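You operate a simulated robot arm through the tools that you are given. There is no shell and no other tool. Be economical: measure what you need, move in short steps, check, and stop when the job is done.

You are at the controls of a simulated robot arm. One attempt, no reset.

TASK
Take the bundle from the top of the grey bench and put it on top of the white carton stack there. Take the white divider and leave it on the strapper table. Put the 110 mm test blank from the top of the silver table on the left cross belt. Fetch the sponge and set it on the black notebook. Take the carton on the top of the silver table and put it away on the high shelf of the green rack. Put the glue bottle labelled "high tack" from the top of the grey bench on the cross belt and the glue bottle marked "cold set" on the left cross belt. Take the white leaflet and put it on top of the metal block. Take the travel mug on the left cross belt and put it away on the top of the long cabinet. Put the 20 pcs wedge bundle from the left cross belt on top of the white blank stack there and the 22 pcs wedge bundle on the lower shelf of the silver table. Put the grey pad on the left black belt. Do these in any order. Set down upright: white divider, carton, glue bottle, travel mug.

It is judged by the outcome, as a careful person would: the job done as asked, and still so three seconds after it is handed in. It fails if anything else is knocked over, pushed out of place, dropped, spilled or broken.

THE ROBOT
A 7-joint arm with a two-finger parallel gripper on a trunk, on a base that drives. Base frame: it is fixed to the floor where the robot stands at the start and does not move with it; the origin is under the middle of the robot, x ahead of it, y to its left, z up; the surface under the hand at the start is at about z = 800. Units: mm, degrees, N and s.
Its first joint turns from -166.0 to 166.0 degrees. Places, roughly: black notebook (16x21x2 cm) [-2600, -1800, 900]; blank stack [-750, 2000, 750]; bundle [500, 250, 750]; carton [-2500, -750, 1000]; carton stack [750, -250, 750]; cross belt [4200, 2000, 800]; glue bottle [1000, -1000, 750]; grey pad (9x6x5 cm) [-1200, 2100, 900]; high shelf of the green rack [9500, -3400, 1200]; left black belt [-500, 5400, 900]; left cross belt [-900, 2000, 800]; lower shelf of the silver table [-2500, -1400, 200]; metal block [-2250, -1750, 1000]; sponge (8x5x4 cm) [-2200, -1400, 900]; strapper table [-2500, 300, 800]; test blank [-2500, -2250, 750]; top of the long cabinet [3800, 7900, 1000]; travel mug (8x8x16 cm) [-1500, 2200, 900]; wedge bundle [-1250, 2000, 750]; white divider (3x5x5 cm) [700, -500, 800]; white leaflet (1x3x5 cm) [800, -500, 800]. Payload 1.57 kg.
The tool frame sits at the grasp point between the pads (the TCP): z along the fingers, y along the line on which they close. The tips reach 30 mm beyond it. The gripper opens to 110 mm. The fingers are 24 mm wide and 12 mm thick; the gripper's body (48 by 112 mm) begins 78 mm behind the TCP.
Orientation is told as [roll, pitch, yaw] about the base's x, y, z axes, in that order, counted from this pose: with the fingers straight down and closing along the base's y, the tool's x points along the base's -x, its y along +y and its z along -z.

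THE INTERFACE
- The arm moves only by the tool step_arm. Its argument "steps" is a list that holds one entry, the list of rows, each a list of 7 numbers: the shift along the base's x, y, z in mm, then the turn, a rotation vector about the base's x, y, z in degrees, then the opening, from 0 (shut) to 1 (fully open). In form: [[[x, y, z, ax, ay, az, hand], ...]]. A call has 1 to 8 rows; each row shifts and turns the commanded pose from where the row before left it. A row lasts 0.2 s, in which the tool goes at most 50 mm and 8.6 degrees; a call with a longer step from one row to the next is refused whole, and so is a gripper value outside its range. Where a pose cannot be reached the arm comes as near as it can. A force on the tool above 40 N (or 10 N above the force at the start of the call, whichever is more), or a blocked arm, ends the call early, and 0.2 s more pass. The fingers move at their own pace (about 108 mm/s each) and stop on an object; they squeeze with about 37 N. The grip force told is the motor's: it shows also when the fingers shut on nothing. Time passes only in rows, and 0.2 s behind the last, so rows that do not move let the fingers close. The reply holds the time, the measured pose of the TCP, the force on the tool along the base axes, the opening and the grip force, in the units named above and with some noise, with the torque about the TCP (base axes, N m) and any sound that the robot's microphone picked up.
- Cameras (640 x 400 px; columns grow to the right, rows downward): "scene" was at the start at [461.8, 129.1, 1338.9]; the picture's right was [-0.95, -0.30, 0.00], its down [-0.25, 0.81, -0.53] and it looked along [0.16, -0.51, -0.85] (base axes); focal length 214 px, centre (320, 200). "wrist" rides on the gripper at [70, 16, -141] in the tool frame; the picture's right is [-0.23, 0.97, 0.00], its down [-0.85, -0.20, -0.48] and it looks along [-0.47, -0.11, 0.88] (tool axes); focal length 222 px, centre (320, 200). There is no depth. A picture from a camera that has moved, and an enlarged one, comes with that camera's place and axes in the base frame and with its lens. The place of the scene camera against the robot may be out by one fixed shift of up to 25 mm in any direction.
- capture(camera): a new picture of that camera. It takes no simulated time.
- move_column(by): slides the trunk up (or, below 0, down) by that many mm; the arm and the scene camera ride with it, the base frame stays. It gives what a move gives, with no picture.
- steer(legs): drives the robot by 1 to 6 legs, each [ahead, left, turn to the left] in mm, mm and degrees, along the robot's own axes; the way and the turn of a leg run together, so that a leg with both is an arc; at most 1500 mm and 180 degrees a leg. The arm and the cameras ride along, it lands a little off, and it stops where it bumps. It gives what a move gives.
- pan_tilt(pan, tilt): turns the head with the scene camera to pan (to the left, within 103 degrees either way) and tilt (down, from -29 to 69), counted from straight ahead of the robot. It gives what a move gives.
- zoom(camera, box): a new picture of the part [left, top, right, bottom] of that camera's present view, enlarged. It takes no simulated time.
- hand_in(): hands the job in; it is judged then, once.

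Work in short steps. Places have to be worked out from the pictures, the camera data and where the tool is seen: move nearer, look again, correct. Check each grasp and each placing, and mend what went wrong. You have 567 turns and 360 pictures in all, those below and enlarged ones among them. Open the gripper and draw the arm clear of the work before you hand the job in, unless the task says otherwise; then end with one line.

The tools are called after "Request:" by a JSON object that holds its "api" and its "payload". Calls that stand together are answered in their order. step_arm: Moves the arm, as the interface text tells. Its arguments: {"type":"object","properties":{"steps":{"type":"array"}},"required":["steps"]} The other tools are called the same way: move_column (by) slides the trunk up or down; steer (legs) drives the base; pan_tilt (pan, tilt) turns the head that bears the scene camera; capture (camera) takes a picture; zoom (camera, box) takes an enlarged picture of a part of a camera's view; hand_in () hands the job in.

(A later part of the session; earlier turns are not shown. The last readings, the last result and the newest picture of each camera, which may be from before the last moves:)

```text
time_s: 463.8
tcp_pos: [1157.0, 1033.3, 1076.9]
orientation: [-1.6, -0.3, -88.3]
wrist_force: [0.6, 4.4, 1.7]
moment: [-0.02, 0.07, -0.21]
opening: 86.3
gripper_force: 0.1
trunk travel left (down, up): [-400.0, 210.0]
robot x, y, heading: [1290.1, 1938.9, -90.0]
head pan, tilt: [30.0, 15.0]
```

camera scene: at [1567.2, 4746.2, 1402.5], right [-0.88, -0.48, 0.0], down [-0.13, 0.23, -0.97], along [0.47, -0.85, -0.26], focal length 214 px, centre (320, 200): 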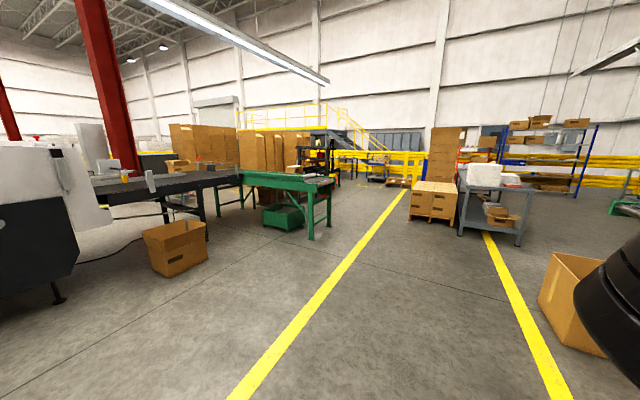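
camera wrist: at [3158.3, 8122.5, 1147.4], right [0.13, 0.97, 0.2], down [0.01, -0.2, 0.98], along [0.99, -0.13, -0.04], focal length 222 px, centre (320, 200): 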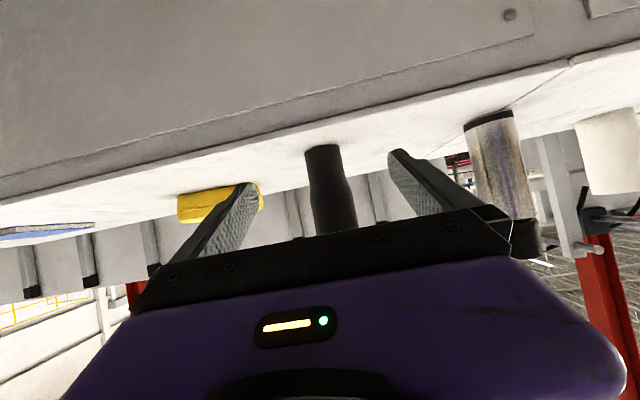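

There is a slight contact force; the hand is near the tall white stack on the bench. I back off and check.

Request:
{"api": "steer", "payload": {"legs": [[-200, 0, 0]]}}

Request:
{"api": "capture", "payload": {"camera": "wrist"}}

Request:
{"api": "pan_tilt", "payload": {"pan": 0, "tilt": 35}}

Request:
{"api": "capture", "payload": {"camera": "scene"}}

```text
time_s: 465.4
tcp_pos: [1156.6, 1236.6, 1075.9]
orientation: [-1.6, -0.2, -88.5]
wrist_force: [0.4, -0.2, 0.3]
moment: [-0.01, 0.01, 0.02]
opening: 88.1
gripper_force: 0.1
trunk travel left (down, up): [-400.0, 210.0]
robot x, y, heading: [1293.4, 2139.9, -89.9]
head pan, tilt: [30.0, 15.0]
```

```text
195 pictures are left
camera wrist: at [1174.6, 1308.2, 1216.3], right [0.98, -0.2, -0.03], down [-0.16, -0.86, 0.49], along [-0.12, -0.47, -0.87], focal length 222 px, centre (320, 200)
```

wrist: 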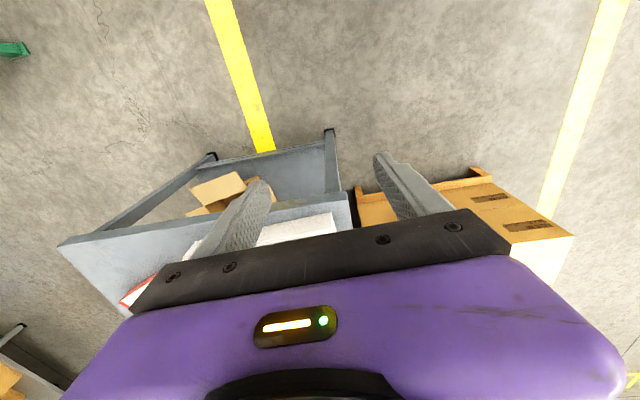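

```text
time_s: 466.3
tcp_pos: [1157.0, 1237.0, 1076.4]
orientation: [-1.5, -0.3, -88.5]
wrist_force: [0.4, 0.0, 0.1]
moment: [-0.01, 0.0, 0.0]
opening: 88.0
gripper_force: 0.0
trunk travel left (down, up): [-400.0, 210.0]
robot x, y, heading: [1292.4, 2142.8, -90.1]
head pan, tilt: [0.0, 35.0]
```

```text
194 pictures are left
camera scene: at [1505.8, 1621.0, 1370.6], right [-1.0, 0.0, 0.0], down [0.0, 0.57, -0.82], along [0.0, -0.82, -0.57], focal length 214 px, centre (320, 200)
```

scene: 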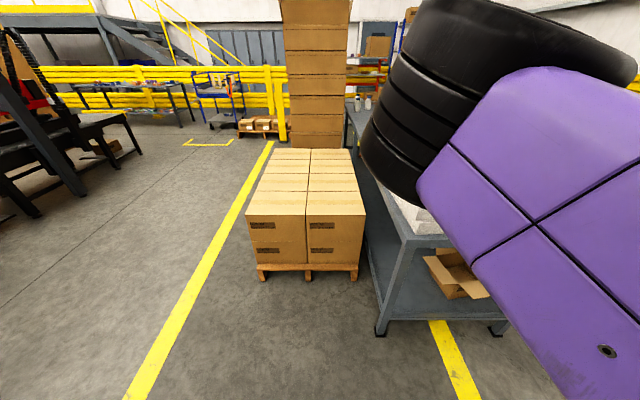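

Nothing looks disturbed. I turn toward the gap from here (heading ≈ 217°) and pass through.

Request:
{"api": "steer", "payload": {"legs": [[0, 0, -53], [1300, 0, -4], [1050, 0, 0]]}}

```text
time_s: 480.2
tcp_pos: [-1478.0, 408.0, 1074.6]
orientation: [-1.6, -0.3, -144.8]
wrist_force: [-0.4, 0.1, -0.2]
moment: [0.0, 0.01, -0.01]
opening: 87.8
gripper_force: 0.1
trunk travel left (down, up): [-400.0, 210.0]
robot x, y, heading: [-650.4, 794.1, -146.6]
head pan, tilt: [0.0, 35.0]
```

Request:
{"api": "steer", "payload": {"legs": [[0, 0, 146.6], [0, -800, 0], [0, -700, 0], [500, 0, 0]]}}

Request:
{"api": "pan_tilt", "payload": {"pan": -15, "tilt": 40}}

Request:
{"api": "capture", "payload": {"camera": "scene"}}

Request:
{"api": "capture", "payload": {"camera": "wrist"}}

```text
time_s: 496.7
tcp_pos: [803.5, -830.9, 1076.0]
orientation: [-1.6, -0.4, 2.1]
wrist_force: [0.3, 0.2, -0.1]
moment: [0.02, -0.02, -0.01]
opening: 87.8
gripper_force: 0.1
trunk travel left (down, up): [-400.0, 210.0]
robot x, y, heading: [-105.4, -702.3, 0.5]
head pan, tilt: [0.0, 35.0]
```

```text
time_s: 497.5
tcp_pos: [802.9, -829.1, 1077.1]
orientation: [-1.7, -0.3, 2.1]
wrist_force: [0.5, 0.3, -1.3]
moment: [-0.01, 0.0, 0.0]
opening: 88.3
gripper_force: 0.0
trunk travel left (down, up): [-400.0, 210.0]
robot x, y, heading: [-101.8, -700.9, 0.5]
head pan, tilt: [-15.0, 40.0]
```

```text
193 pictures are left
camera scene: at [419.2, -525.7, 1363.0], right [-0.25, -0.97, 0.0], down [-0.62, 0.16, -0.77], along [0.74, -0.19, -0.64], focal length 214 px, centre (320, 200)
```

scene: 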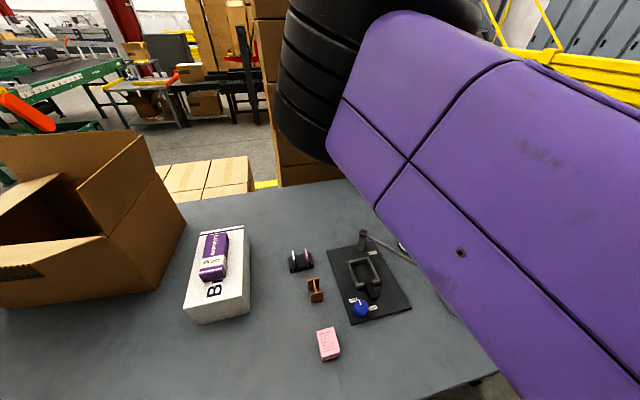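

```text
192 pictures are left
camera wrist: at [732.4, -812.8, 1216.3], right [0.19, 0.98, -0.03], down [0.86, -0.15, 0.49], along [0.48, -0.12, -0.87], focal length 222 px, centre (320, 200)
```

wrist: 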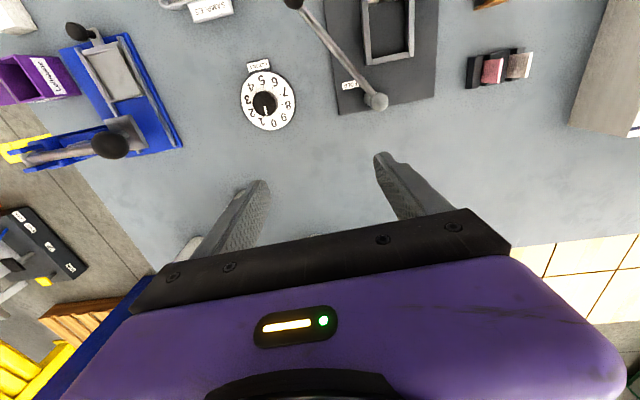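

The bottles are farther back, under the hand's view. I back up 250 to see them.

Request:
{"api": "steer", "payload": {"legs": [[-270, 0, 0]]}}

Request:
{"api": "capture", "payload": {"camera": "wrist"}}

```text
time_s: 499.4
tcp_pos: [531.0, -834.4, 1075.8]
orientation: [-1.5, -0.2, 2.1]
wrist_force: [-0.1, 0.2, 0.4]
moment: [0.01, 0.02, -0.02]
opening: 88.0
gripper_force: 0.0
trunk travel left (down, up): [-400.0, 210.0]
robot x, y, heading: [-376.3, -703.7, 0.1]
head pan, tilt: [-15.0, 40.0]
```

```text
191 pictures are left
camera wrist: at [460.5, -816.5, 1216.3], right [0.19, 0.98, -0.03], down [0.86, -0.16, 0.49], along [0.48, -0.12, -0.87], focal length 222 px, centre (320, 200)
```

wrist: 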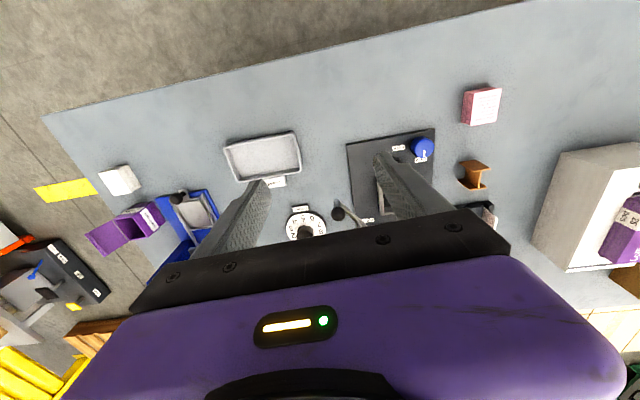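

I slide right 450 so that the head camera (on the robot's left) sees the bottles past the arm.

Request:
{"api": "steer", "payload": {"legs": [[0, -450, 0], [200, 0, 0]]}}

Request:
{"api": "pan_tilt", "payload": {"pan": 10, "tilt": 35}}

Request:
{"api": "capture", "payload": {"camera": "scene"}}

```text
time_s: 503.3
tcp_pos: [738.0, -1279.7, 1075.2]
orientation: [-1.6, -0.3, 1.9]
wrist_force: [-0.2, 0.3, 0.7]
moment: [0.01, 0.01, -0.02]
opening: 88.1
gripper_force: 0.1
trunk travel left (down, up): [-400.0, 210.0]
robot x, y, heading: [-165.6, -1153.6, 0.5]
head pan, tilt: [-15.0, 40.0]
```

```text
time_s: 504.2
tcp_pos: [738.0, -1279.9, 1076.4]
orientation: [-1.6, -0.3, 2.0]
wrist_force: [-0.4, 0.0, 0.3]
moment: [0.0, 0.0, 0.02]
opening: 88.0
gripper_force: 0.1
trunk travel left (down, up): [-400.0, 210.0]
robot x, y, heading: [-170.2, -1148.9, 0.6]
head pan, tilt: [10.0, 35.0]
```

```text
190 pictures are left
camera scene: at [358.0, -936.5, 1370.5], right [0.18, -0.98, 0.0], down [-0.56, -0.1, -0.82], along [0.81, 0.15, -0.57], focal length 214 px, centre (320, 200)
```

scene: 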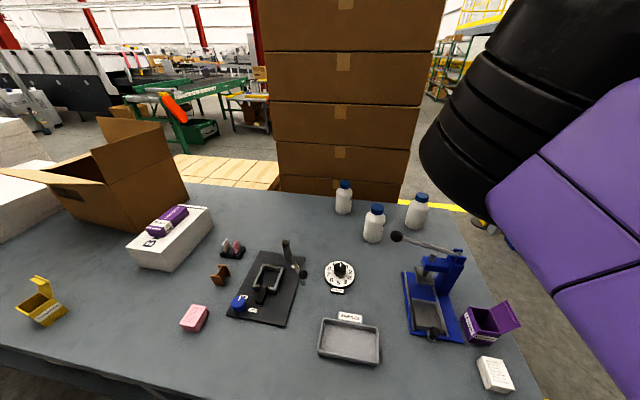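

Three bottles are visible. I zoom in to read their labels.

Request:
{"api": "zoom", "payload": {"camera": "scene", "box": [320, 170, 440, 250]}}

Request:
{"api": "zoom", "payload": {"camera": "scene", "box": [355, 195, 395, 250]}}

Request:
{"api": "zoom", "payload": {"camera": "scene", "box": [325, 175, 365, 220]}}

Request:
{"api": "zoom", "payload": {"camera": "scene", "box": [395, 185, 440, 235]}}

```text
5.00 times, centred on (380, 210) of scene
camera zoom: at [358.0, -936.5, 1370.5], right [0.18, -0.98, 0.0], down [-0.56, -0.1, -0.82], along [0.81, 0.15, -0.57], focal length 1072 px, centre (20, 150)
```

zoom: 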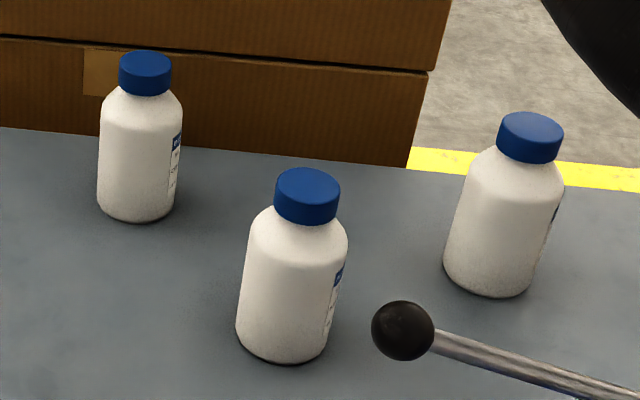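

```text
7.27 times, centred on (375, 222) of scene
camera zoom: at [358.0, -936.5, 1370.5], right [0.18, -0.98, 0.0], down [-0.56, -0.1, -0.82], along [0.81, 0.15, -0.57], focal length 1560 px, centre (-80, 36)
```

zoom: 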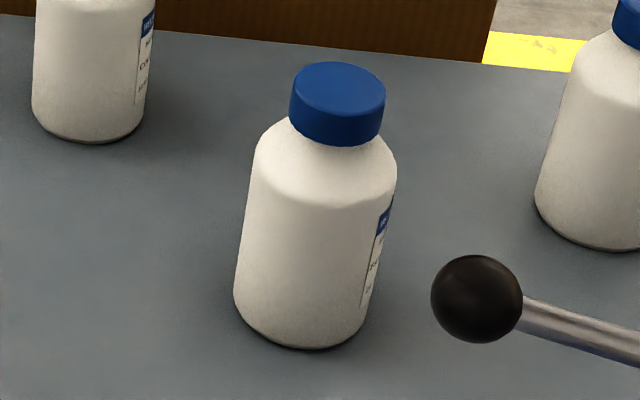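

```text
8.89 times, centred on (345, 198) of scene
camera zoom: at [358.0, -936.5, 1370.5], right [0.18, -0.98, 0.0], down [-0.56, -0.1, -0.82], along [0.81, 0.15, -0.57], focal length 1906 px, centre (98, 222)
```

zoom: 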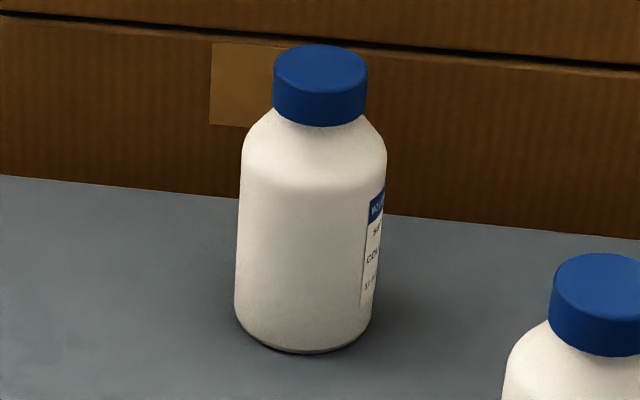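

```text
8.00 times, centred on (418, 210) of scene
camera zoom: at [358.0, -936.5, 1370.5], right [0.18, -0.98, 0.0], down [-0.56, -0.1, -0.82], along [0.81, 0.15, -0.57], focal length 1716 px, centre (-460, 120)
```

zoom: 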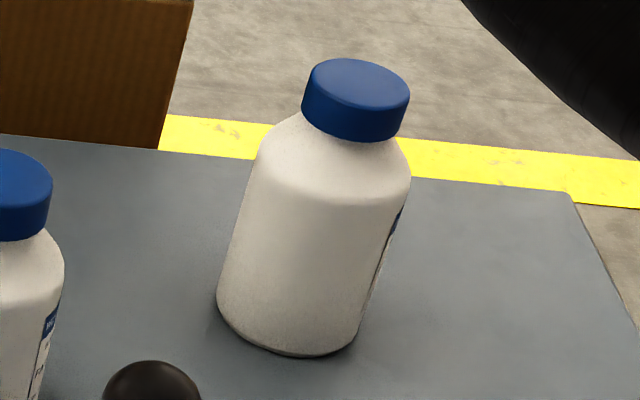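

The labels face −y. I move right another 700 and look left at them.

Request:
{"api": "steer", "payload": {"legs": [[0, -700, 0]]}}

Request:
{"api": "pan_tilt", "payload": {"pan": 50, "tilt": 25}}

Request:
{"api": "capture", "payload": {"camera": "scene"}}

```text
time_s: 507.9
tcp_pos: [742.1, -1952.7, 1077.0]
orientation: [-1.6, -0.3, 2.1]
wrist_force: [0.3, -0.1, -0.4]
moment: [0.03, 0.02, 0.02]
opening: 88.2
gripper_force: 0.0
trunk travel left (down, up): [-400.0, 210.0]
robot x, y, heading: [-163.6, -1826.5, 0.3]
head pan, tilt: [10.0, 35.0]
```

```text
time_s: 509.0
tcp_pos: [743.7, -1951.9, 1075.6]
orientation: [-1.6, -0.3, 2.2]
wrist_force: [-0.1, -0.9, 0.0]
moment: [0.0, -0.01, -0.01]
opening: 88.0
gripper_force: 0.0
trunk travel left (down, up): [-400.0, 210.0]
robot x, y, heading: [-164.8, -1823.1, 0.5]
head pan, tilt: [50.0, 25.0]
```

```text
185 pictures are left
camera scene: at [334.8, -1555.3, 1386.3], right [0.77, -0.64, 0.0], down [-0.27, -0.33, -0.91], along [0.58, 0.7, -0.42], focal length 214 px, centre (320, 200)
```

scene: 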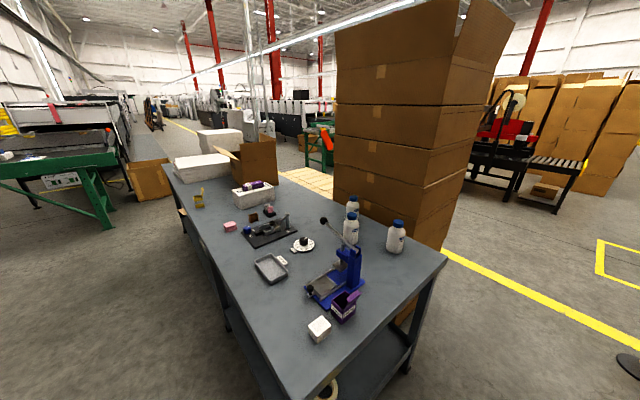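

Request:
{"api": "zoom", "payload": {"camera": "scene", "box": [335, 190, 375, 250]}}

Request:
{"api": "zoom", "payload": {"camera": "scene", "box": [380, 210, 420, 260]}}

```text
6.67 times, centred on (355, 220) of scene
camera zoom: at [334.8, -1555.3, 1386.3], right [0.77, -0.64, 0.0], down [-0.27, -0.33, -0.91], along [0.58, 0.7, -0.42], focal length 1430 px, centre (87, 67)
```

zoom: 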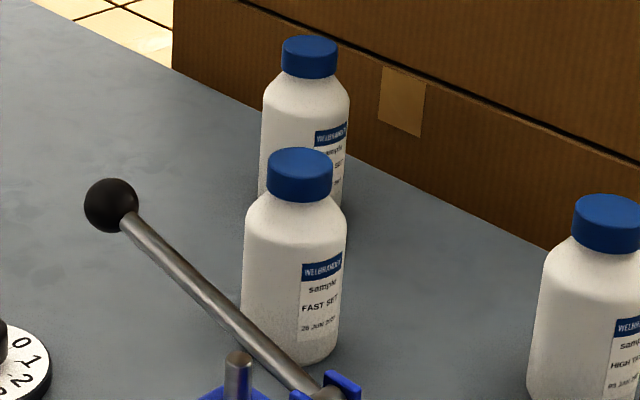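

```text
8.00 times, centred on (400, 235) of scene
camera zoom: at [334.8, -1555.3, 1386.3], right [0.77, -0.64, 0.0], down [-0.27, -0.33, -0.91], along [0.58, 0.7, -0.42], focal length 1716 px, centre (-320, -80)
```

zoom: 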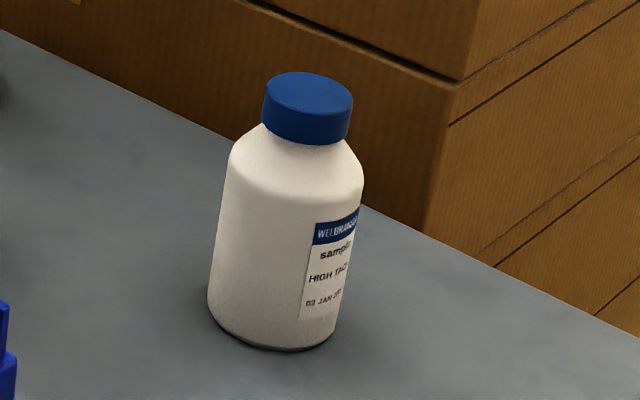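

The far-left bottle is COLD SET at (1102,-900), the near one FAST SET at (954,-1022), the right one HIGH TACK at (1053,-1187). COLD SET is at the far edge, so I reach it from the front with a tilted tool. I back off, slide to y≈-700 and tilt.

Request:
{"api": "steer", "payload": {"legs": [[-220, 0, 0], [0, 1120, 0]]}}

Request:
{"api": "step_arm", "payload": {"steps": [[[0, 0, 0, 0, -8.5, 0, 1], [0, 0, 0, 0, -8.5, 0, 1], [0, 0, 0, 0, -8.5, 0, 1], [0, 0, 0, 0, -8.5, 0, 1], [0, 0, 0, 0, -8.5, 0, 1], [0, 0, 0, 0, -8.5, 0, 1], [0, 0, 0, 0, -8.5, 0, 1]]]}}

Request:
{"api": "pan_tilt", "payload": {"pan": -15, "tilt": 35}}

Request:
{"api": "capture", "payload": {"camera": "wrist"}}

Request:
{"api": "capture", "payload": {"camera": "scene"}}

```text
time_s: 516.1
tcp_pos: [514.3, -847.5, 1075.5]
orientation: [-1.6, -0.3, 0.6]
wrist_force: [-0.3, 0.5, 0.0]
moment: [0.01, -0.03, -0.01]
opening: 88.0
gripper_force: 0.1
trunk travel left (down, up): [-400.0, 210.0]
robot x, y, heading: [-389.4, -696.1, -1.1]
head pan, tilt: [50.0, 25.0]
```

```text
time_s: 517.7
tcp_pos: [514.5, -848.7, 1076.2]
orientation: [-2.8, -59.9, 1.1]
wrist_force: [-1.0, 0.4, -0.3]
moment: [0.0, 0.0, 0.05]
opening: 109.9
gripper_force: 0.1
trunk travel left (down, up): [-400.0, 210.0]
robot x, y, heading: [-387.3, -696.0, -1.3]
head pan, tilt: [50.0, 25.0]
```

```text
time_s: 519.0
tcp_pos: [514.7, -847.5, 1074.4]
orientation: [-2.5, -59.7, 1.1]
wrist_force: [0.2, -0.1, 1.6]
moment: [0.03, 0.0, 0.01]
opening: 109.7
gripper_force: 0.2
trunk travel left (down, up): [-400.0, 210.0]
robot x, y, heading: [-385.5, -695.4, -1.0]
head pan, tilt: [-15.0, 35.0]
```

```text
182 pictures are left
camera wrist: at [358.2, -828.6, 1086.1], right [0.13, 0.98, 0.17], down [0.01, -0.18, 0.98], along [0.99, -0.13, -0.04], focal length 222 px, centre (320, 200)
```

wrist: 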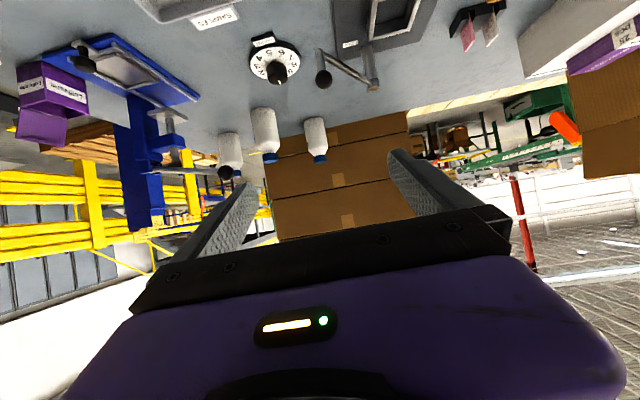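

```text
181 pictures are left
camera scene: at [142.0, -533.5, 1370.5], right [-0.28, -0.96, 0.0], down [-0.55, 0.16, -0.82], along [0.79, -0.23, -0.57], focal length 214 px, centre (320, 200)
```

scene: 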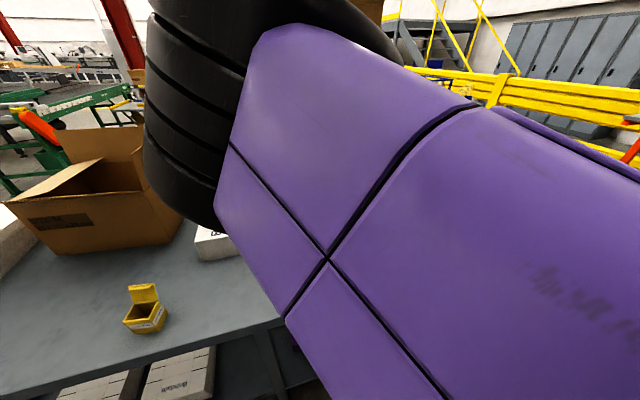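

I see the three bottles. I drive forward 400, correct the small roll, and align on COLD SET.

Request:
{"api": "steer", "payload": {"legs": [[400, 0, 1]]}}

Request:
{"api": "step_arm", "payload": {"steps": [[[20, -10, 0, 1.3, 0, 2.2, 0.85], [30, -15, 0, 0, 0, 0, 0.85]]]}}

Request:
{"api": "capture", "payload": {"camera": "wrist"}}

```text
time_s: 521.5
tcp_pos: [923.2, -841.2, 1075.9]
orientation: [-2.5, -59.9, 1.9]
wrist_force: [0.3, -0.6, -0.9]
moment: [0.01, 0.0, -0.02]
opening: 110.2
gripper_force: 0.1
trunk travel left (down, up): [-400.0, 210.0]
robot x, y, heading: [20.0, -701.7, -0.5]
head pan, tilt: [-15.0, 35.0]
```

```text
time_s: 522.1
tcp_pos: [972.9, -866.2, 1076.1]
orientation: [0.1, -59.7, 1.9]
wrist_force: [-0.8, 0.3, -0.7]
moment: [0.02, 0.01, 0.0]
opening: 93.5
gripper_force: 0.0
trunk travel left (down, up): [-400.0, 210.0]
robot x, y, heading: [21.4, -703.0, -0.3]
head pan, tilt: [-15.0, 35.0]
```

```text
180 pictures are left
camera wrist: at [816.3, -854.7, 1086.1], right [0.08, 0.98, 0.2], down [0.02, -0.2, 0.98], along [1.0, -0.08, -0.04], focal length 222 px, centre (320, 200)
```

wrist: 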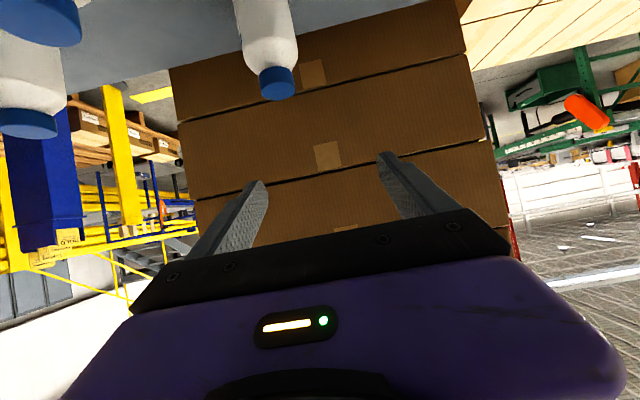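

COLD SET is at y≈-902. I lower in front of it, staying back at x≈975, clear of FAST SET.

Request:
{"api": "step_arm", "payload": {"steps": [[[0, -18, -35, 0, 0, 0, 0.8], [0, -16, -40, 0, 0, 0, 0.8], [0, 0, -45, 0, 0, 0, 0.8], [0, 0, -45, 0, 0, 0, 0.8]]]}}

Request:
{"api": "capture", "payload": {"camera": "wrist"}}

```text
time_s: 523.1
tcp_pos: [971.8, -901.0, 911.1]
orientation: [0.0, -59.9, 1.8]
wrist_force: [0.7, 0.1, -0.1]
moment: [0.02, 0.02, 0.0]
opening: 88.0
gripper_force: 0.0
trunk travel left (down, up): [-400.0, 210.0]
robot x, y, heading: [18.6, -700.4, -0.1]
head pan, tilt: [-15.0, 35.0]
```

```text
179 pictures are left
camera wrist: at [815.0, -888.3, 921.5], right [0.08, 0.98, 0.2], down [0.02, -0.2, 0.98], along [1.0, -0.08, -0.04], focal length 222 px, centre (320, 200)
```

wrist: 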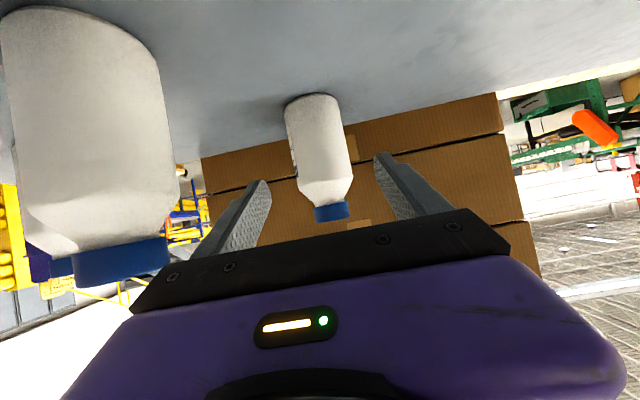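

It is aligned to within 4 mm. I correct y, lower to z≈858, then advance.

Request:
{"api": "step_arm", "payload": {"steps": [[[0, -4, -25, 0, 0, 0, 0.88], [0, 0, -28, 0, 0, 0, 0.88], [35, 0, 0, 0, 0, 0, 0.88], [35, 0, 0, 0, 0, 0, 0.88]]]}}

Request:
{"api": "capture", "payload": {"camera": "wrist"}}

```text
time_s: 524.1
tcp_pos: [1040.3, -902.4, 858.6]
orientation: [0.1, -59.9, 1.8]
wrist_force: [0.0, 0.1, 0.2]
moment: [0.01, 0.03, -0.03]
opening: 96.6
gripper_force: 0.1
trunk travel left (down, up): [-400.0, 210.0]
robot x, y, heading: [20.1, -698.1, -0.3]
head pan, tilt: [-15.0, 35.0]
```

```text
178 pictures are left
camera wrist: at [883.6, -890.9, 869.5], right [0.08, 0.98, 0.2], down [0.02, -0.2, 0.98], along [1.0, -0.08, -0.04], focal length 222 px, centre (320, 200)
```

wrist: 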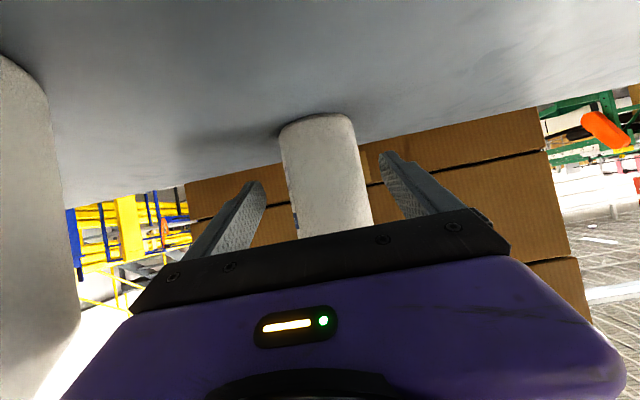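

It is centred. I advance to the bottle's axis and close.

Request:
{"api": "step_arm", "payload": {"steps": [[[25, 1, 0, 0, 0, 0, 0.88], [20, 0, 0, 0, 0, 0, 0.88], [15, 0, 0, 0, 0, 0, 0.88], [0, 0, 0, 0, 0, 0, 0.5], [0, 0, 0, 0, 0, 0, 0.3], [0, 0, 0, 0, 0, 0, 0.2]]]}}

Request:
{"api": "capture", "payload": {"camera": "wrist"}}

```text
time_s: 525.5
tcp_pos: [1101.9, -901.7, 858.4]
orientation: [0.1, -59.9, 1.9]
wrist_force: [2.0, 0.9, 0.2]
moment: [-0.06, -0.03, 0.0]
opening: 64.5
gripper_force: 37.3
trunk travel left (down, up): [-400.0, 210.0]
robot x, y, heading: [17.8, -705.0, -0.4]
head pan, tilt: [-15.0, 35.0]
```

```text
177 pictures are left
camera wrist: at [946.1, -890.0, 869.3], right [0.08, 0.98, 0.2], down [0.02, -0.2, 0.98], along [1.0, -0.08, -0.04], focal length 222 px, centre (320, 200)
```

wrist: 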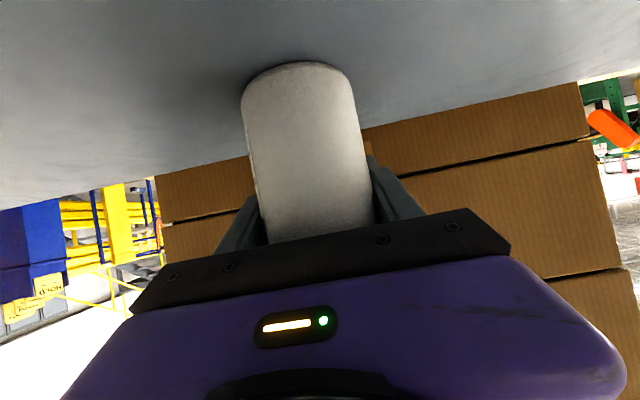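

Gripped at 64.5 mm. I lift slowly, straight up.

Request:
{"api": "step_arm", "payload": {"steps": [[[0, 0, 2, 0, 0, 0, 0], [0, 0, 5, 0, 0, 0, 0], [0, 0, 10, 0, 0, 0, 0], [0, 0, 15, 0, 0, 0, 0], [0, 0, 20, 0, 0, 0, 0], [0, 0, 25, 0, 0, 0, 0], [0, 0, 30, 0, 0, 0, 0], [0, 0, 20, 0, 0, 0, 0]]]}}

Request:
{"api": "step_arm", "payload": {"steps": [[[0, 0, 20, 0, 0, 0, 0], [0, 0, 25, 0, 0, 0, 0], [-10, 0, 25, 0, 0, 0, 0], [-20, 0, 10, 0, 0, 0, 0]]]}}

Request:
{"api": "capture", "payload": {"camera": "wrist"}}

```text
time_s: 527.4
tcp_pos: [1103.9, -902.1, 981.7]
orientation: [0.1, -59.8, 1.9]
wrist_force: [-0.1, 0.6, -3.4]
moment: [-0.02, -0.13, 0.01]
opening: 64.2
gripper_force: 36.8
trunk travel left (down, up): [-400.0, 210.0]
robot x, y, heading: [18.1, -701.9, -0.2]
head pan, tilt: [-15.0, 35.0]
```

```text
time_s: 528.4
tcp_pos: [1074.2, -903.0, 1062.4]
orientation: [0.1, -59.7, 1.8]
wrist_force: [-0.2, -0.5, -4.2]
moment: [0.01, -0.11, 0.02]
opening: 64.2
gripper_force: 36.7
trunk travel left (down, up): [-400.0, 210.0]
robot x, y, heading: [22.1, -702.7, -0.2]
head pan, tilt: [-15.0, 35.0]
```

```text
176 pictures are left
camera wrist: at [916.5, -891.7, 1073.4], right [0.08, 0.98, 0.2], down [0.02, -0.2, 0.98], along [1.0, -0.08, -0.04], focal length 222 px, centre (320, 200)
```

wrist: 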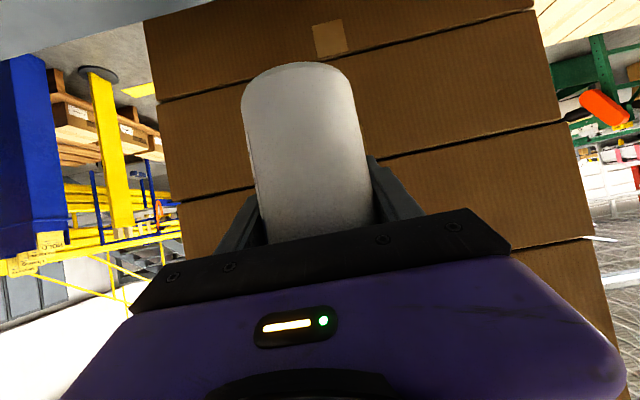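

Held. I back off, turn north and carry it to the left cross belt, to the free spot where the 20 pcs wedge was.

Request:
{"api": "steer", "payload": {"legs": [[-720, 0, 0], [0, 0, 90], [0, 820, 0], [1400, 0, 0]]}}

Request:
{"api": "pan_tilt", "payload": {"pan": 0, "tilt": 35}}

Request:
{"api": "capture", "payload": {"camera": "wrist"}}

Request:
{"api": "capture", "payload": {"camera": "scene"}}

```text
time_s: 546.8
tcp_pos: [-1493.7, 1783.8, 1063.0]
orientation: [0.0, -59.8, 97.2]
wrist_force: [0.3, 0.0, -3.0]
moment: [0.13, -0.01, 0.04]
opening: 64.3
gripper_force: 37.0
trunk travel left (down, up): [-400.0, 210.0]
robot x, y, heading: [-1597.2, 717.7, 94.7]
head pan, tilt: [-15.0, 35.0]
```

```text
time_s: 547.6
tcp_pos: [-1493.7, 1784.5, 1062.8]
orientation: [0.1, -59.8, 97.2]
wrist_force: [-0.3, 0.0, -3.7]
moment: [0.1, 0.0, -0.01]
opening: 64.2
gripper_force: 37.1
trunk travel left (down, up): [-400.0, 210.0]
robot x, y, heading: [-1597.1, 716.4, 95.0]
head pan, tilt: [0.0, 35.0]
```

```text
175 pictures are left
camera wrist: at [-1490.4, 1626.4, 1073.4], right [-0.98, -0.01, 0.2], down [0.2, 0.04, 0.98], along [-0.02, 1.0, -0.04], focal length 222 px, centre (320, 200)
```

wrist: 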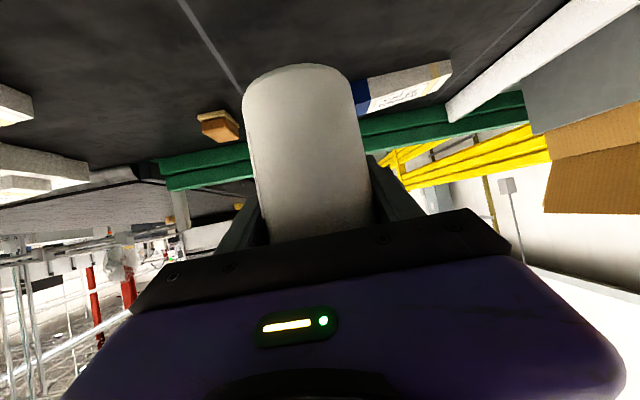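

```text
174 pictures are left
camera scene: at [-1827.5, 1205.8, 1370.5], right [1.0, 0.09, 0.0], down [0.05, -0.57, -0.82], along [-0.07, 0.82, -0.57], focal length 214 px, centre (320, 200)
```

scene: 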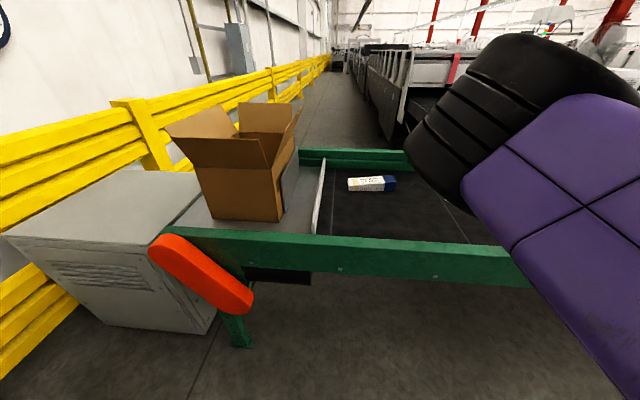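

I place it at about (-1470,2010), between the orange pad and the 22 pcs wedge, where the camera clears the near rail.

Request:
{"api": "steer", "payload": {"legs": [[223, -44, 0]]}}

Request:
{"api": "step_arm", "payload": {"steps": [[[0, 0, -20, 0, 0, 0, 0], [0, 0, -35, 0, 0, 0, 0], [0, 0, -35, 0, 0, 0, 0], [0, 0, -25, 0, 0, 0, 0]]]}}

Request:
{"api": "capture", "payload": {"camera": "wrist"}}

Request:
{"api": "capture", "payload": {"camera": "scene"}}

```text
time_s: 549.3
tcp_pos: [-1470.8, 2013.0, 1063.4]
orientation: [0.1, -59.9, 97.1]
wrist_force: [0.0, -0.8, -3.4]
moment: [0.08, 0.01, -0.02]
opening: 64.1
gripper_force: 37.0
trunk travel left (down, up): [-400.0, 210.0]
robot x, y, heading: [-1571.9, 947.6, 95.1]
head pan, tilt: [0.0, 35.0]
```

```text
time_s: 550.3
tcp_pos: [-1470.7, 2011.2, 948.2]
orientation: [0.1, -59.9, 97.1]
wrist_force: [-0.5, 0.4, -2.9]
moment: [0.07, -0.04, 0.01]
opening: 64.4
gripper_force: 36.9
trunk travel left (down, up): [-400.0, 210.0]
robot x, y, heading: [-1575.5, 945.0, 94.9]
head pan, tilt: [0.0, 35.0]
```

```text
173 pictures are left
camera wrist: at [-1467.1, 1854.2, 958.4], right [-0.98, -0.01, 0.2], down [0.2, 0.04, 0.98], along [-0.02, 1.0, -0.04], focal length 222 px, centre (320, 200)
```

wrist: 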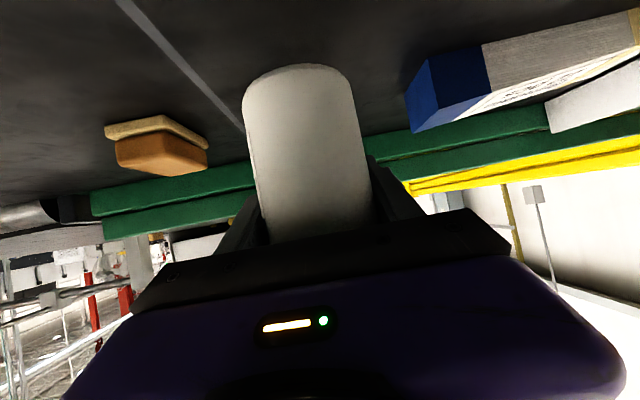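

```text
172 pictures are left
camera scene: at [-1804.5, 1434.5, 1370.6], right [1.0, 0.09, 0.0], down [0.05, -0.57, -0.82], along [-0.07, 0.82, -0.57], focal length 214 px, centre (320, 200)
```

scene: 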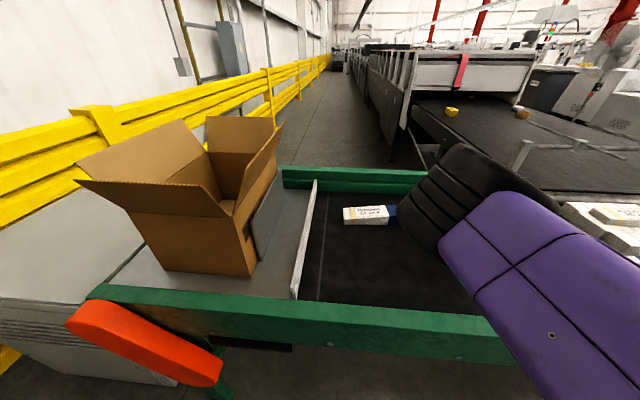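

Clear around it. I lower to contact.

Request:
{"api": "step_arm", "payload": {"steps": [[[0, 0, -15, 0, 0, 0, 0], [0, 0, -10, 0, 0, 0, 0], [0, 0, -5, 0, 0, 0, 0], [0, 0, -4, 0, 0, 0, 0], [0, 0, -4, 0, 0, 0, 0], [0, 0, -3, 0, 0, 0, 0], [0, 0, -3, 0, 0, 0, 0]]]}}

Request:
{"api": "capture", "payload": {"camera": "wrist"}}

```text
time_s: 551.9
tcp_pos: [-1470.9, 2013.9, 907.8]
orientation: [-0.2, -60.3, 97.3]
wrist_force: [-0.4, -18.7, 28.5]
moment: [-0.85, -0.01, 0.06]
opening: 64.5
gripper_force: 37.3
trunk travel left (down, up): [-400.0, 210.0]
robot x, y, heading: [-1571.8, 942.5, 95.1]
head pan, tilt: [0.0, 35.0]
```

```text
171 pictures are left
camera wrist: at [-1467.0, 1856.0, 918.2], right [-0.98, -0.01, 0.2], down [0.2, 0.03, 0.98], along [-0.02, 1.0, -0.03], focal length 222 px, centre (320, 200)
```

wrist: 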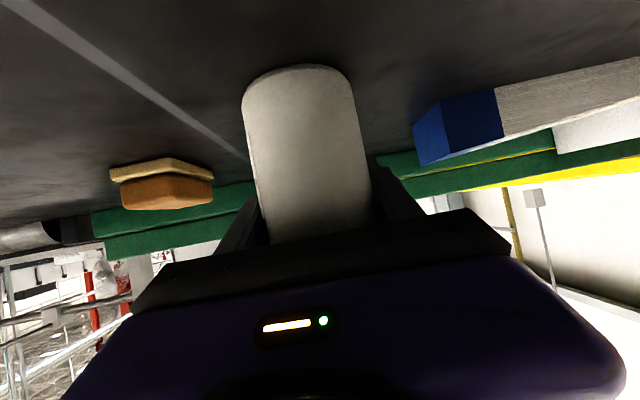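

Contact with 28 N. I ease up 1 mm, release, and back straight out with the base.

Request:
{"api": "step_arm", "payload": {"steps": [[[0, 0, 1.5, 0, 0, 0, 0], [0, 0, 0, 0, 0, 0, 0.75], [0, 0, 0, 0, 0, 0, 0.9], [0, 0, 0, 0, 0, 0, 0.9]]]}}

Request:
{"api": "steer", "payload": {"legs": [[-170, 0, 0]]}}

Request:
{"api": "capture", "payload": {"camera": "wrist"}}

```text
time_s: 552.9
tcp_pos: [-1471.7, 2012.8, 904.8]
orientation: [0.0, -59.9, 97.3]
wrist_force: [0.1, -1.2, -0.4]
moment: [-0.01, 0.01, -0.01]
opening: 99.0
gripper_force: 0.1
trunk travel left (down, up): [-400.0, 210.0]
robot x, y, heading: [-1579.6, 942.5, 94.9]
head pan, tilt: [0.0, 35.0]
```

```text
time_s: 554.4
tcp_pos: [-1454.5, 1834.6, 905.0]
orientation: [0.1, -59.8, 97.0]
wrist_force: [0.5, -0.5, 0.2]
moment: [0.01, -0.01, 0.02]
opening: 99.2
gripper_force: 0.1
trunk travel left (down, up): [-400.0, 210.0]
robot x, y, heading: [-1559.4, 767.6, 95.1]
head pan, tilt: [0.0, 35.0]
```

```text
170 pictures are left
camera wrist: at [-1450.4, 1677.3, 915.6], right [-0.98, -0.01, 0.2], down [0.2, 0.04, 0.98], along [-0.02, 1.0, -0.04], focal length 222 px, centre (320, 200)
```

wrist: 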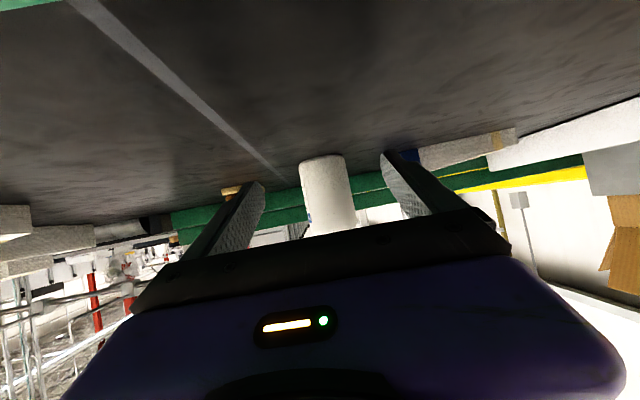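

COLD SET stands upright on the left cross belt. Next is the 22 pcs wedge: I raise, restore the vertical tool and turn it to close along y.

Request:
{"api": "step_arm", "payload": {"steps": [[[0, 0, 30, -8.4, -1.1, 0, 0.9], [0, 0, 30, -8.4, -1.1, 0, 0.9], [0, 0, 30, -8.4, -1.1, 0, 0.9], [0, 0, 30, -8.4, -1.1, 0, 0.9], [0, 0, 20, -8.4, -1.1, 0, 0.9], [0, 0, 10, -8.4, -1.1, 0, 0.9], [0, 0, 0, -8.4, -1.1, 0, 0.9]]]}}

Request:
{"api": "step_arm", "payload": {"steps": [[[0, 0, 0, 0, 0, 8.5, 0.8], [0, 0, 0, 0, 0, 8.5, 0.8], [0, 0, 0, 0, 0, 8.5, 0.8], [0, 0, 0, 0, 0, 8.5, 0.8], [0, 0, 0, 0, 0, 8.5, 0.8], [0, 0, 0, 0, 0, 8.5, 0.8], [0, 0, 0, 0, 0, 8.5, 0.8], [0, 0, 0, 0, 0, 8.5, 0.8]]]}}

Request:
{"api": "step_arm", "payload": {"steps": [[[0, 0, 0, 0, 0, 8.5, 0.8], [0, 0, 0, 0, 0, 8.5, 0.8]]]}}

Request:
{"api": "steer", "payload": {"legs": [[0, 0, -5], [300, 220, 0]]}}

Request:
{"api": "capture", "payload": {"camera": "wrist"}}

Request:
{"api": "capture", "payload": {"camera": "scene"}}

```text
time_s: 556.0
tcp_pos: [-1465.2, 1784.6, 1047.6]
orientation: [-0.2, -0.2, 97.1]
wrist_force: [0.8, -0.2, 0.3]
moment: [0.04, 0.0, -0.03]
opening: 99.1
gripper_force: 0.1
out of reach, approached as far as the arm can: row 6, 7
trunk travel left (down, up): [-400.0, 210.0]
robot x, y, heading: [-1559.2, 766.7, 94.6]
head pan, tilt: [0.0, 35.0]
```

```text
time_s: 557.8
tcp_pos: [-1466.3, 1785.6, 1045.3]
orientation: [-0.2, -0.5, 165.5]
wrist_force: [0.3, -0.4, 0.1]
moment: [-0.03, 0.0, 0.01]
opening: 88.1
gripper_force: 0.0
trunk travel left (down, up): [-400.0, 210.0]
robot x, y, heading: [-1560.3, 768.5, 95.0]
head pan, tilt: [0.0, 35.0]
```

```text
time_s: 558.4
tcp_pos: [-1463.3, 1786.1, 1045.0]
orientation: [-0.2, -0.5, -177.6]
wrist_force: [0.4, 0.0, 0.1]
moment: [-0.01, -0.01, 0.03]
opening: 88.2
gripper_force: 0.0
trunk travel left (down, up): [-400.0, 210.0]
robot x, y, heading: [-1558.6, 765.0, 95.0]
head pan, tilt: [0.0, 35.0]
```

```text
time_s: 561.3
tcp_pos: [-1582.1, 2078.6, 1045.4]
orientation: [-0.2, -0.5, 176.7]
wrist_force: [0.6, 0.8, -0.5]
moment: [0.01, 0.02, 0.01]
opening: 87.9
gripper_force: 0.2
trunk travel left (down, up): [-400.0, 210.0]
robot x, y, heading: [-1771.6, 1069.7, 89.4]
head pan, tilt: [0.0, 35.0]
```

```text
169 pictures are left
camera wrist: at [-1511.6, 2057.8, 1186.2], right [-0.28, -0.96, 0.0], down [-0.84, 0.25, 0.49], along [-0.47, 0.14, -0.87], focal length 222 px, centre (320, 200)
```

wrist: 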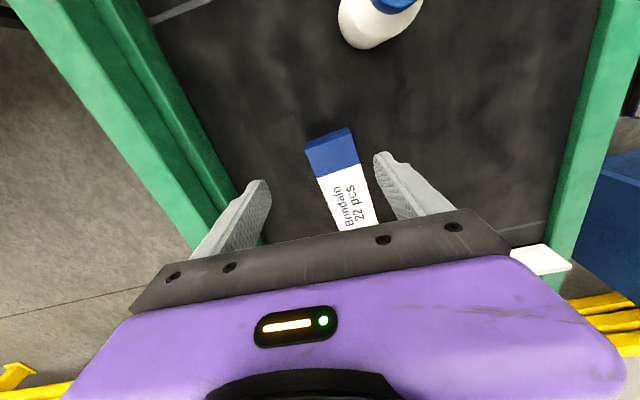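

```text
168 pictures are left
camera scene: at [-1954.5, 1585.1, 1370.5], right [1.0, -0.01, 0.0], down [-0.01, -0.57, -0.82], along [0.01, 0.82, -0.57], focal length 214 px, centre (320, 200)
```

scene: 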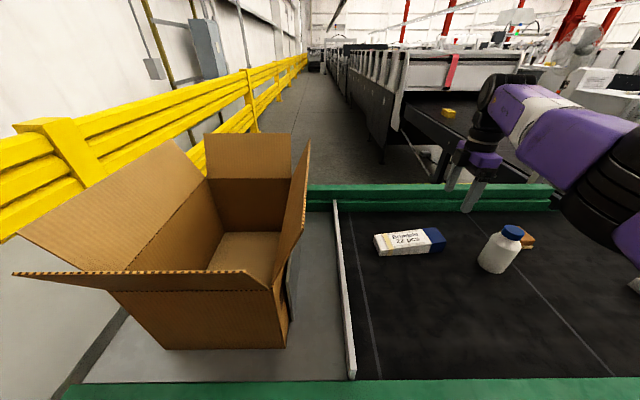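

The 22 pcs wedge is centred near (-1678,2067), its axis along x. I drive 165 closer and go over it.

Request:
{"api": "steer", "payload": {"legs": [[165, 0, 0]]}}

Request:
{"api": "step_arm", "payload": {"steps": [[[-18, -40, 0, 0, 0, 3, 0.8], [-20, -42, 0, 0, 0, 0, 0.8], [-20, -42, 0, 0, 0, 0, 0.8], [-28, -38, 0, 0, 0, 0, 0.8]]]}}

Request:
{"api": "capture", "payload": {"camera": "wrist"}}

```text
time_s: 562.8
tcp_pos: [-1580.9, 2244.5, 1046.5]
orientation: [-0.2, -0.5, 176.7]
wrist_force: [-0.3, -1.1, -0.9]
moment: [-0.01, -0.01, -0.01]
opening: 88.2
gripper_force: 0.1
trunk travel left (down, up): [-400.0, 210.0]
robot x, y, heading: [-1770.0, 1241.6, 89.2]
head pan, tilt: [0.0, 35.0]
```

```text
time_s: 563.8
tcp_pos: [-1622.9, 2250.0, 1064.1]
orientation: [-0.2, -0.4, 179.7]
wrist_force: [-0.8, 0.3, -0.5]
moment: [-0.04, -0.01, 0.01]
opening: 87.8
gripper_force: 0.0
out of reach, approached as far as the arm can: row 1, 2, 3, 4
trunk travel left (down, up): [-400.0, 210.0]
robot x, y, heading: [-1773.7, 1239.5, 89.4]
head pan, tilt: [0.0, 35.0]
```

```text
167 pictures are left
camera wrist: at [-1551.7, 2234.0, 1204.9], right [-0.23, -0.97, 0.0], down [-0.85, 0.2, 0.49], along [-0.47, 0.11, -0.87], focal length 222 px, centre (320, 200)
```

wrist: 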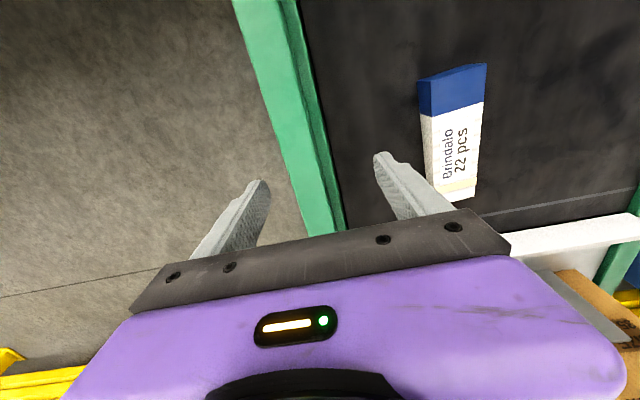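

The arm lags at its stretch limit. I give it a pause row to see whether it converges.

Request:
{"api": "step_arm", "payload": {"steps": [[[0, 0, 0, 0, 0, 0, 0.8], [0, 0, 0, 0, 0, 0, 0.8]]]}}

Request:
{"api": "pan_tilt", "payload": {"pan": -35, "tilt": 30}}

Request:
{"api": "capture", "payload": {"camera": "scene"}}

```text
time_s: 564.4
tcp_pos: [-1623.0, 2250.0, 1064.3]
orientation: [0.0, -0.6, 179.6]
wrist_force: [0.3, -0.4, 0.5]
moment: [0.01, -0.02, -0.02]
opening: 88.1
gripper_force: 0.1
trunk travel left (down, up): [-400.0, 210.0]
robot x, y, heading: [-1772.0, 1237.2, 89.5]
head pan, tilt: [0.0, 35.0]
```

```text
time_s: 565.4
tcp_pos: [-1622.4, 2251.1, 1063.4]
orientation: [-0.1, -0.5, 179.7]
wrist_force: [-0.9, 0.0, 0.2]
moment: [-0.01, -0.01, 0.04]
opening: 87.8
gripper_force: 0.1
trunk travel left (down, up): [-400.0, 210.0]
robot x, y, heading: [-1776.3, 1236.5, 89.3]
head pan, tilt: [-35.0, 30.0]
```

```text
166 pictures are left
camera scene: at [-1901.4, 1736.7, 1378.3], right [0.81, -0.58, 0.0], down [-0.29, -0.41, -0.87], along [0.5, 0.7, -0.5], focal length 214 px, centre (320, 200)
```

scene: 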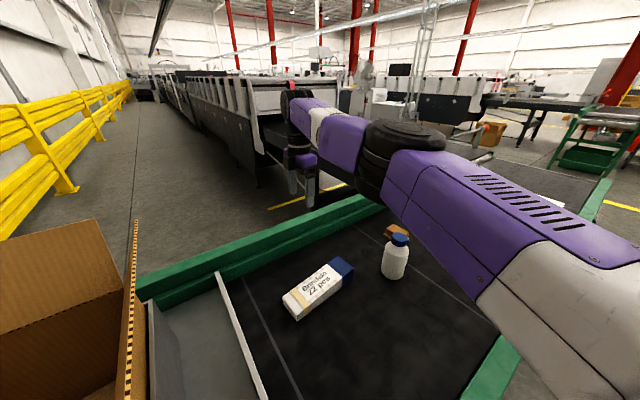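

The arm is nearly straight. I try pulling the hand back toward the robot in smaller steps, to the right.

Request:
{"api": "step_arm", "payload": {"steps": [[[10, -30, -10, 0, 0, 0, 0.8], [10, -30, -10, 0, 0, 0, 0.8], [0, 0, 0, 0, 0, 0, 0.8]]]}}

```text
time_s: 566.2
tcp_pos: [-1591.5, 2244.7, 1049.8]
orientation: [-0.1, -0.7, 179.6]
wrist_force: [-0.2, -0.2, 0.3]
moment: [0.01, 0.03, -0.02]
opening: 87.8
gripper_force: 0.0
out of reach, approached as far as the arm can: row 1, 2
trunk travel left (down, up): [-400.0, 210.0]
robot x, y, heading: [-1773.5, 1235.2, 89.4]
head pan, tilt: [-35.0, 30.0]
```

The elbow has flipped at full stretch and now limits the wrist. I turn the tool yaw back by -85° first.

Request:
{"api": "step_arm", "payload": {"steps": [[[0, 0, 0, 0, 0, -8.5, 0.8], [0, 0, 0, 0, 0, -8.5, 0.8], [0, 0, 0, 0, 0, -8.5, 0.8], [0, 0, 0, 0, 0, -8.5, 0.8], [0, 0, 0, 0, 0, -8.5, 0.8], [0, 0, 0, 0, 0, -8.5, 0.8], [0, 0, 0, 0, 0, -8.5, 0.8], [0, 0, 0, 0, 0, -8.5, 0.8]]]}}

Request:
{"api": "step_arm", "payload": {"steps": [[[0, 0, 0, 0, 0, -8.5, 0.8], [0, 0, 0, 0, 0, -8.5, 0.8], [0, 0, 0, 0, 0, 0, 0.8]]]}}

Request:
{"api": "capture", "payload": {"camera": "scene"}}

```text
time_s: 568.0
tcp_pos: [-1592.9, 2247.0, 1049.8]
orientation: [-0.1, -0.5, 111.6]
wrist_force: [0.5, 0.1, 0.0]
moment: [0.01, 0.0, 0.01]
opening: 88.3
gripper_force: 0.0
trunk travel left (down, up): [-400.0, 210.0]
robot x, y, heading: [-1775.2, 1239.5, 89.3]
head pan, tilt: [-35.0, 30.0]
```

```text
time_s: 568.8
tcp_pos: [-1591.2, 2245.5, 1048.8]
orientation: [-0.2, -0.4, 94.6]
wrist_force: [-0.8, -0.1, 0.2]
moment: [-0.02, 0.01, 0.03]
opening: 88.3
gripper_force: 0.0
trunk travel left (down, up): [-400.0, 210.0]
robot x, y, heading: [-1771.0, 1233.6, 89.4]
head pan, tilt: [-35.0, 30.0]
```

```text
165 pictures are left
camera scene: at [-1901.3, 1736.7, 1378.3], right [0.81, -0.58, 0.0], down [-0.29, -0.41, -0.87], along [0.5, 0.7, -0.5], focal length 214 px, centre (320, 200)
```

scene: 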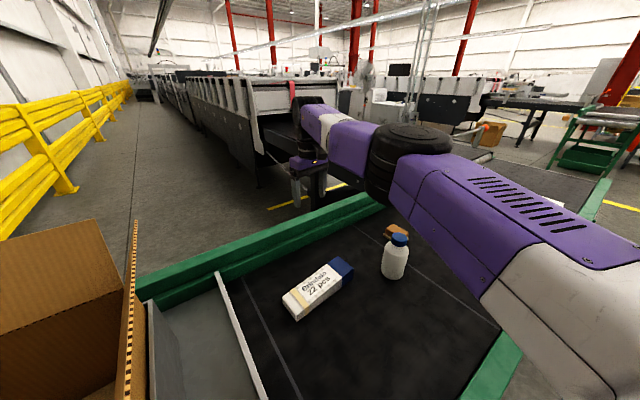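

Now I pull the hand back toward the robot.

Request:
{"api": "step_arm", "payload": {"steps": [[[0, -30, 0, 0, 0, 0, 0.8], [0, -40, 0, 0, 0, 0, 0.8], [0, -40, 0, 0, 0, 0, 0.8]]]}}

Request:
{"api": "capture", "payload": {"camera": "scene"}}

```text
time_s: 569.6
tcp_pos: [-1578.0, 2242.2, 1052.6]
orientation: [-0.1, -0.4, 94.7]
wrist_force: [-0.1, -0.4, -0.1]
moment: [0.0, 0.03, 0.02]
opening: 88.0
gripper_force: 0.1
out of reach, approached as far as the arm can: row 1, 2, 3
trunk travel left (down, up): [-400.0, 210.0]
robot x, y, heading: [-1774.9, 1235.3, 89.1]
head pan, tilt: [-35.0, 30.0]
```

```text
164 pictures are left
camera scene: at [-1901.3, 1736.7, 1378.3], right [0.81, -0.58, 0.0], down [-0.29, -0.41, -0.87], along [0.5, 0.7, -0.5], focal length 214 px, centre (320, 200)
```

scene: 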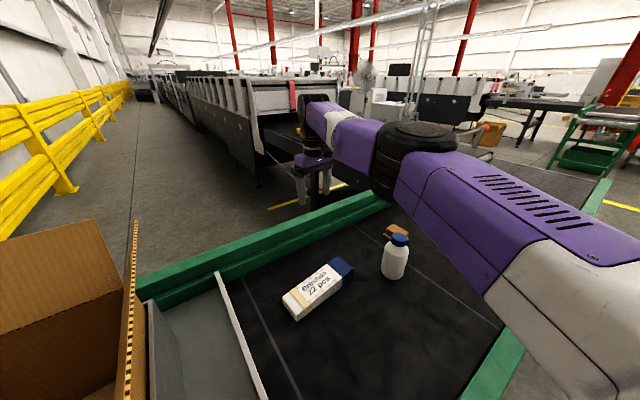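

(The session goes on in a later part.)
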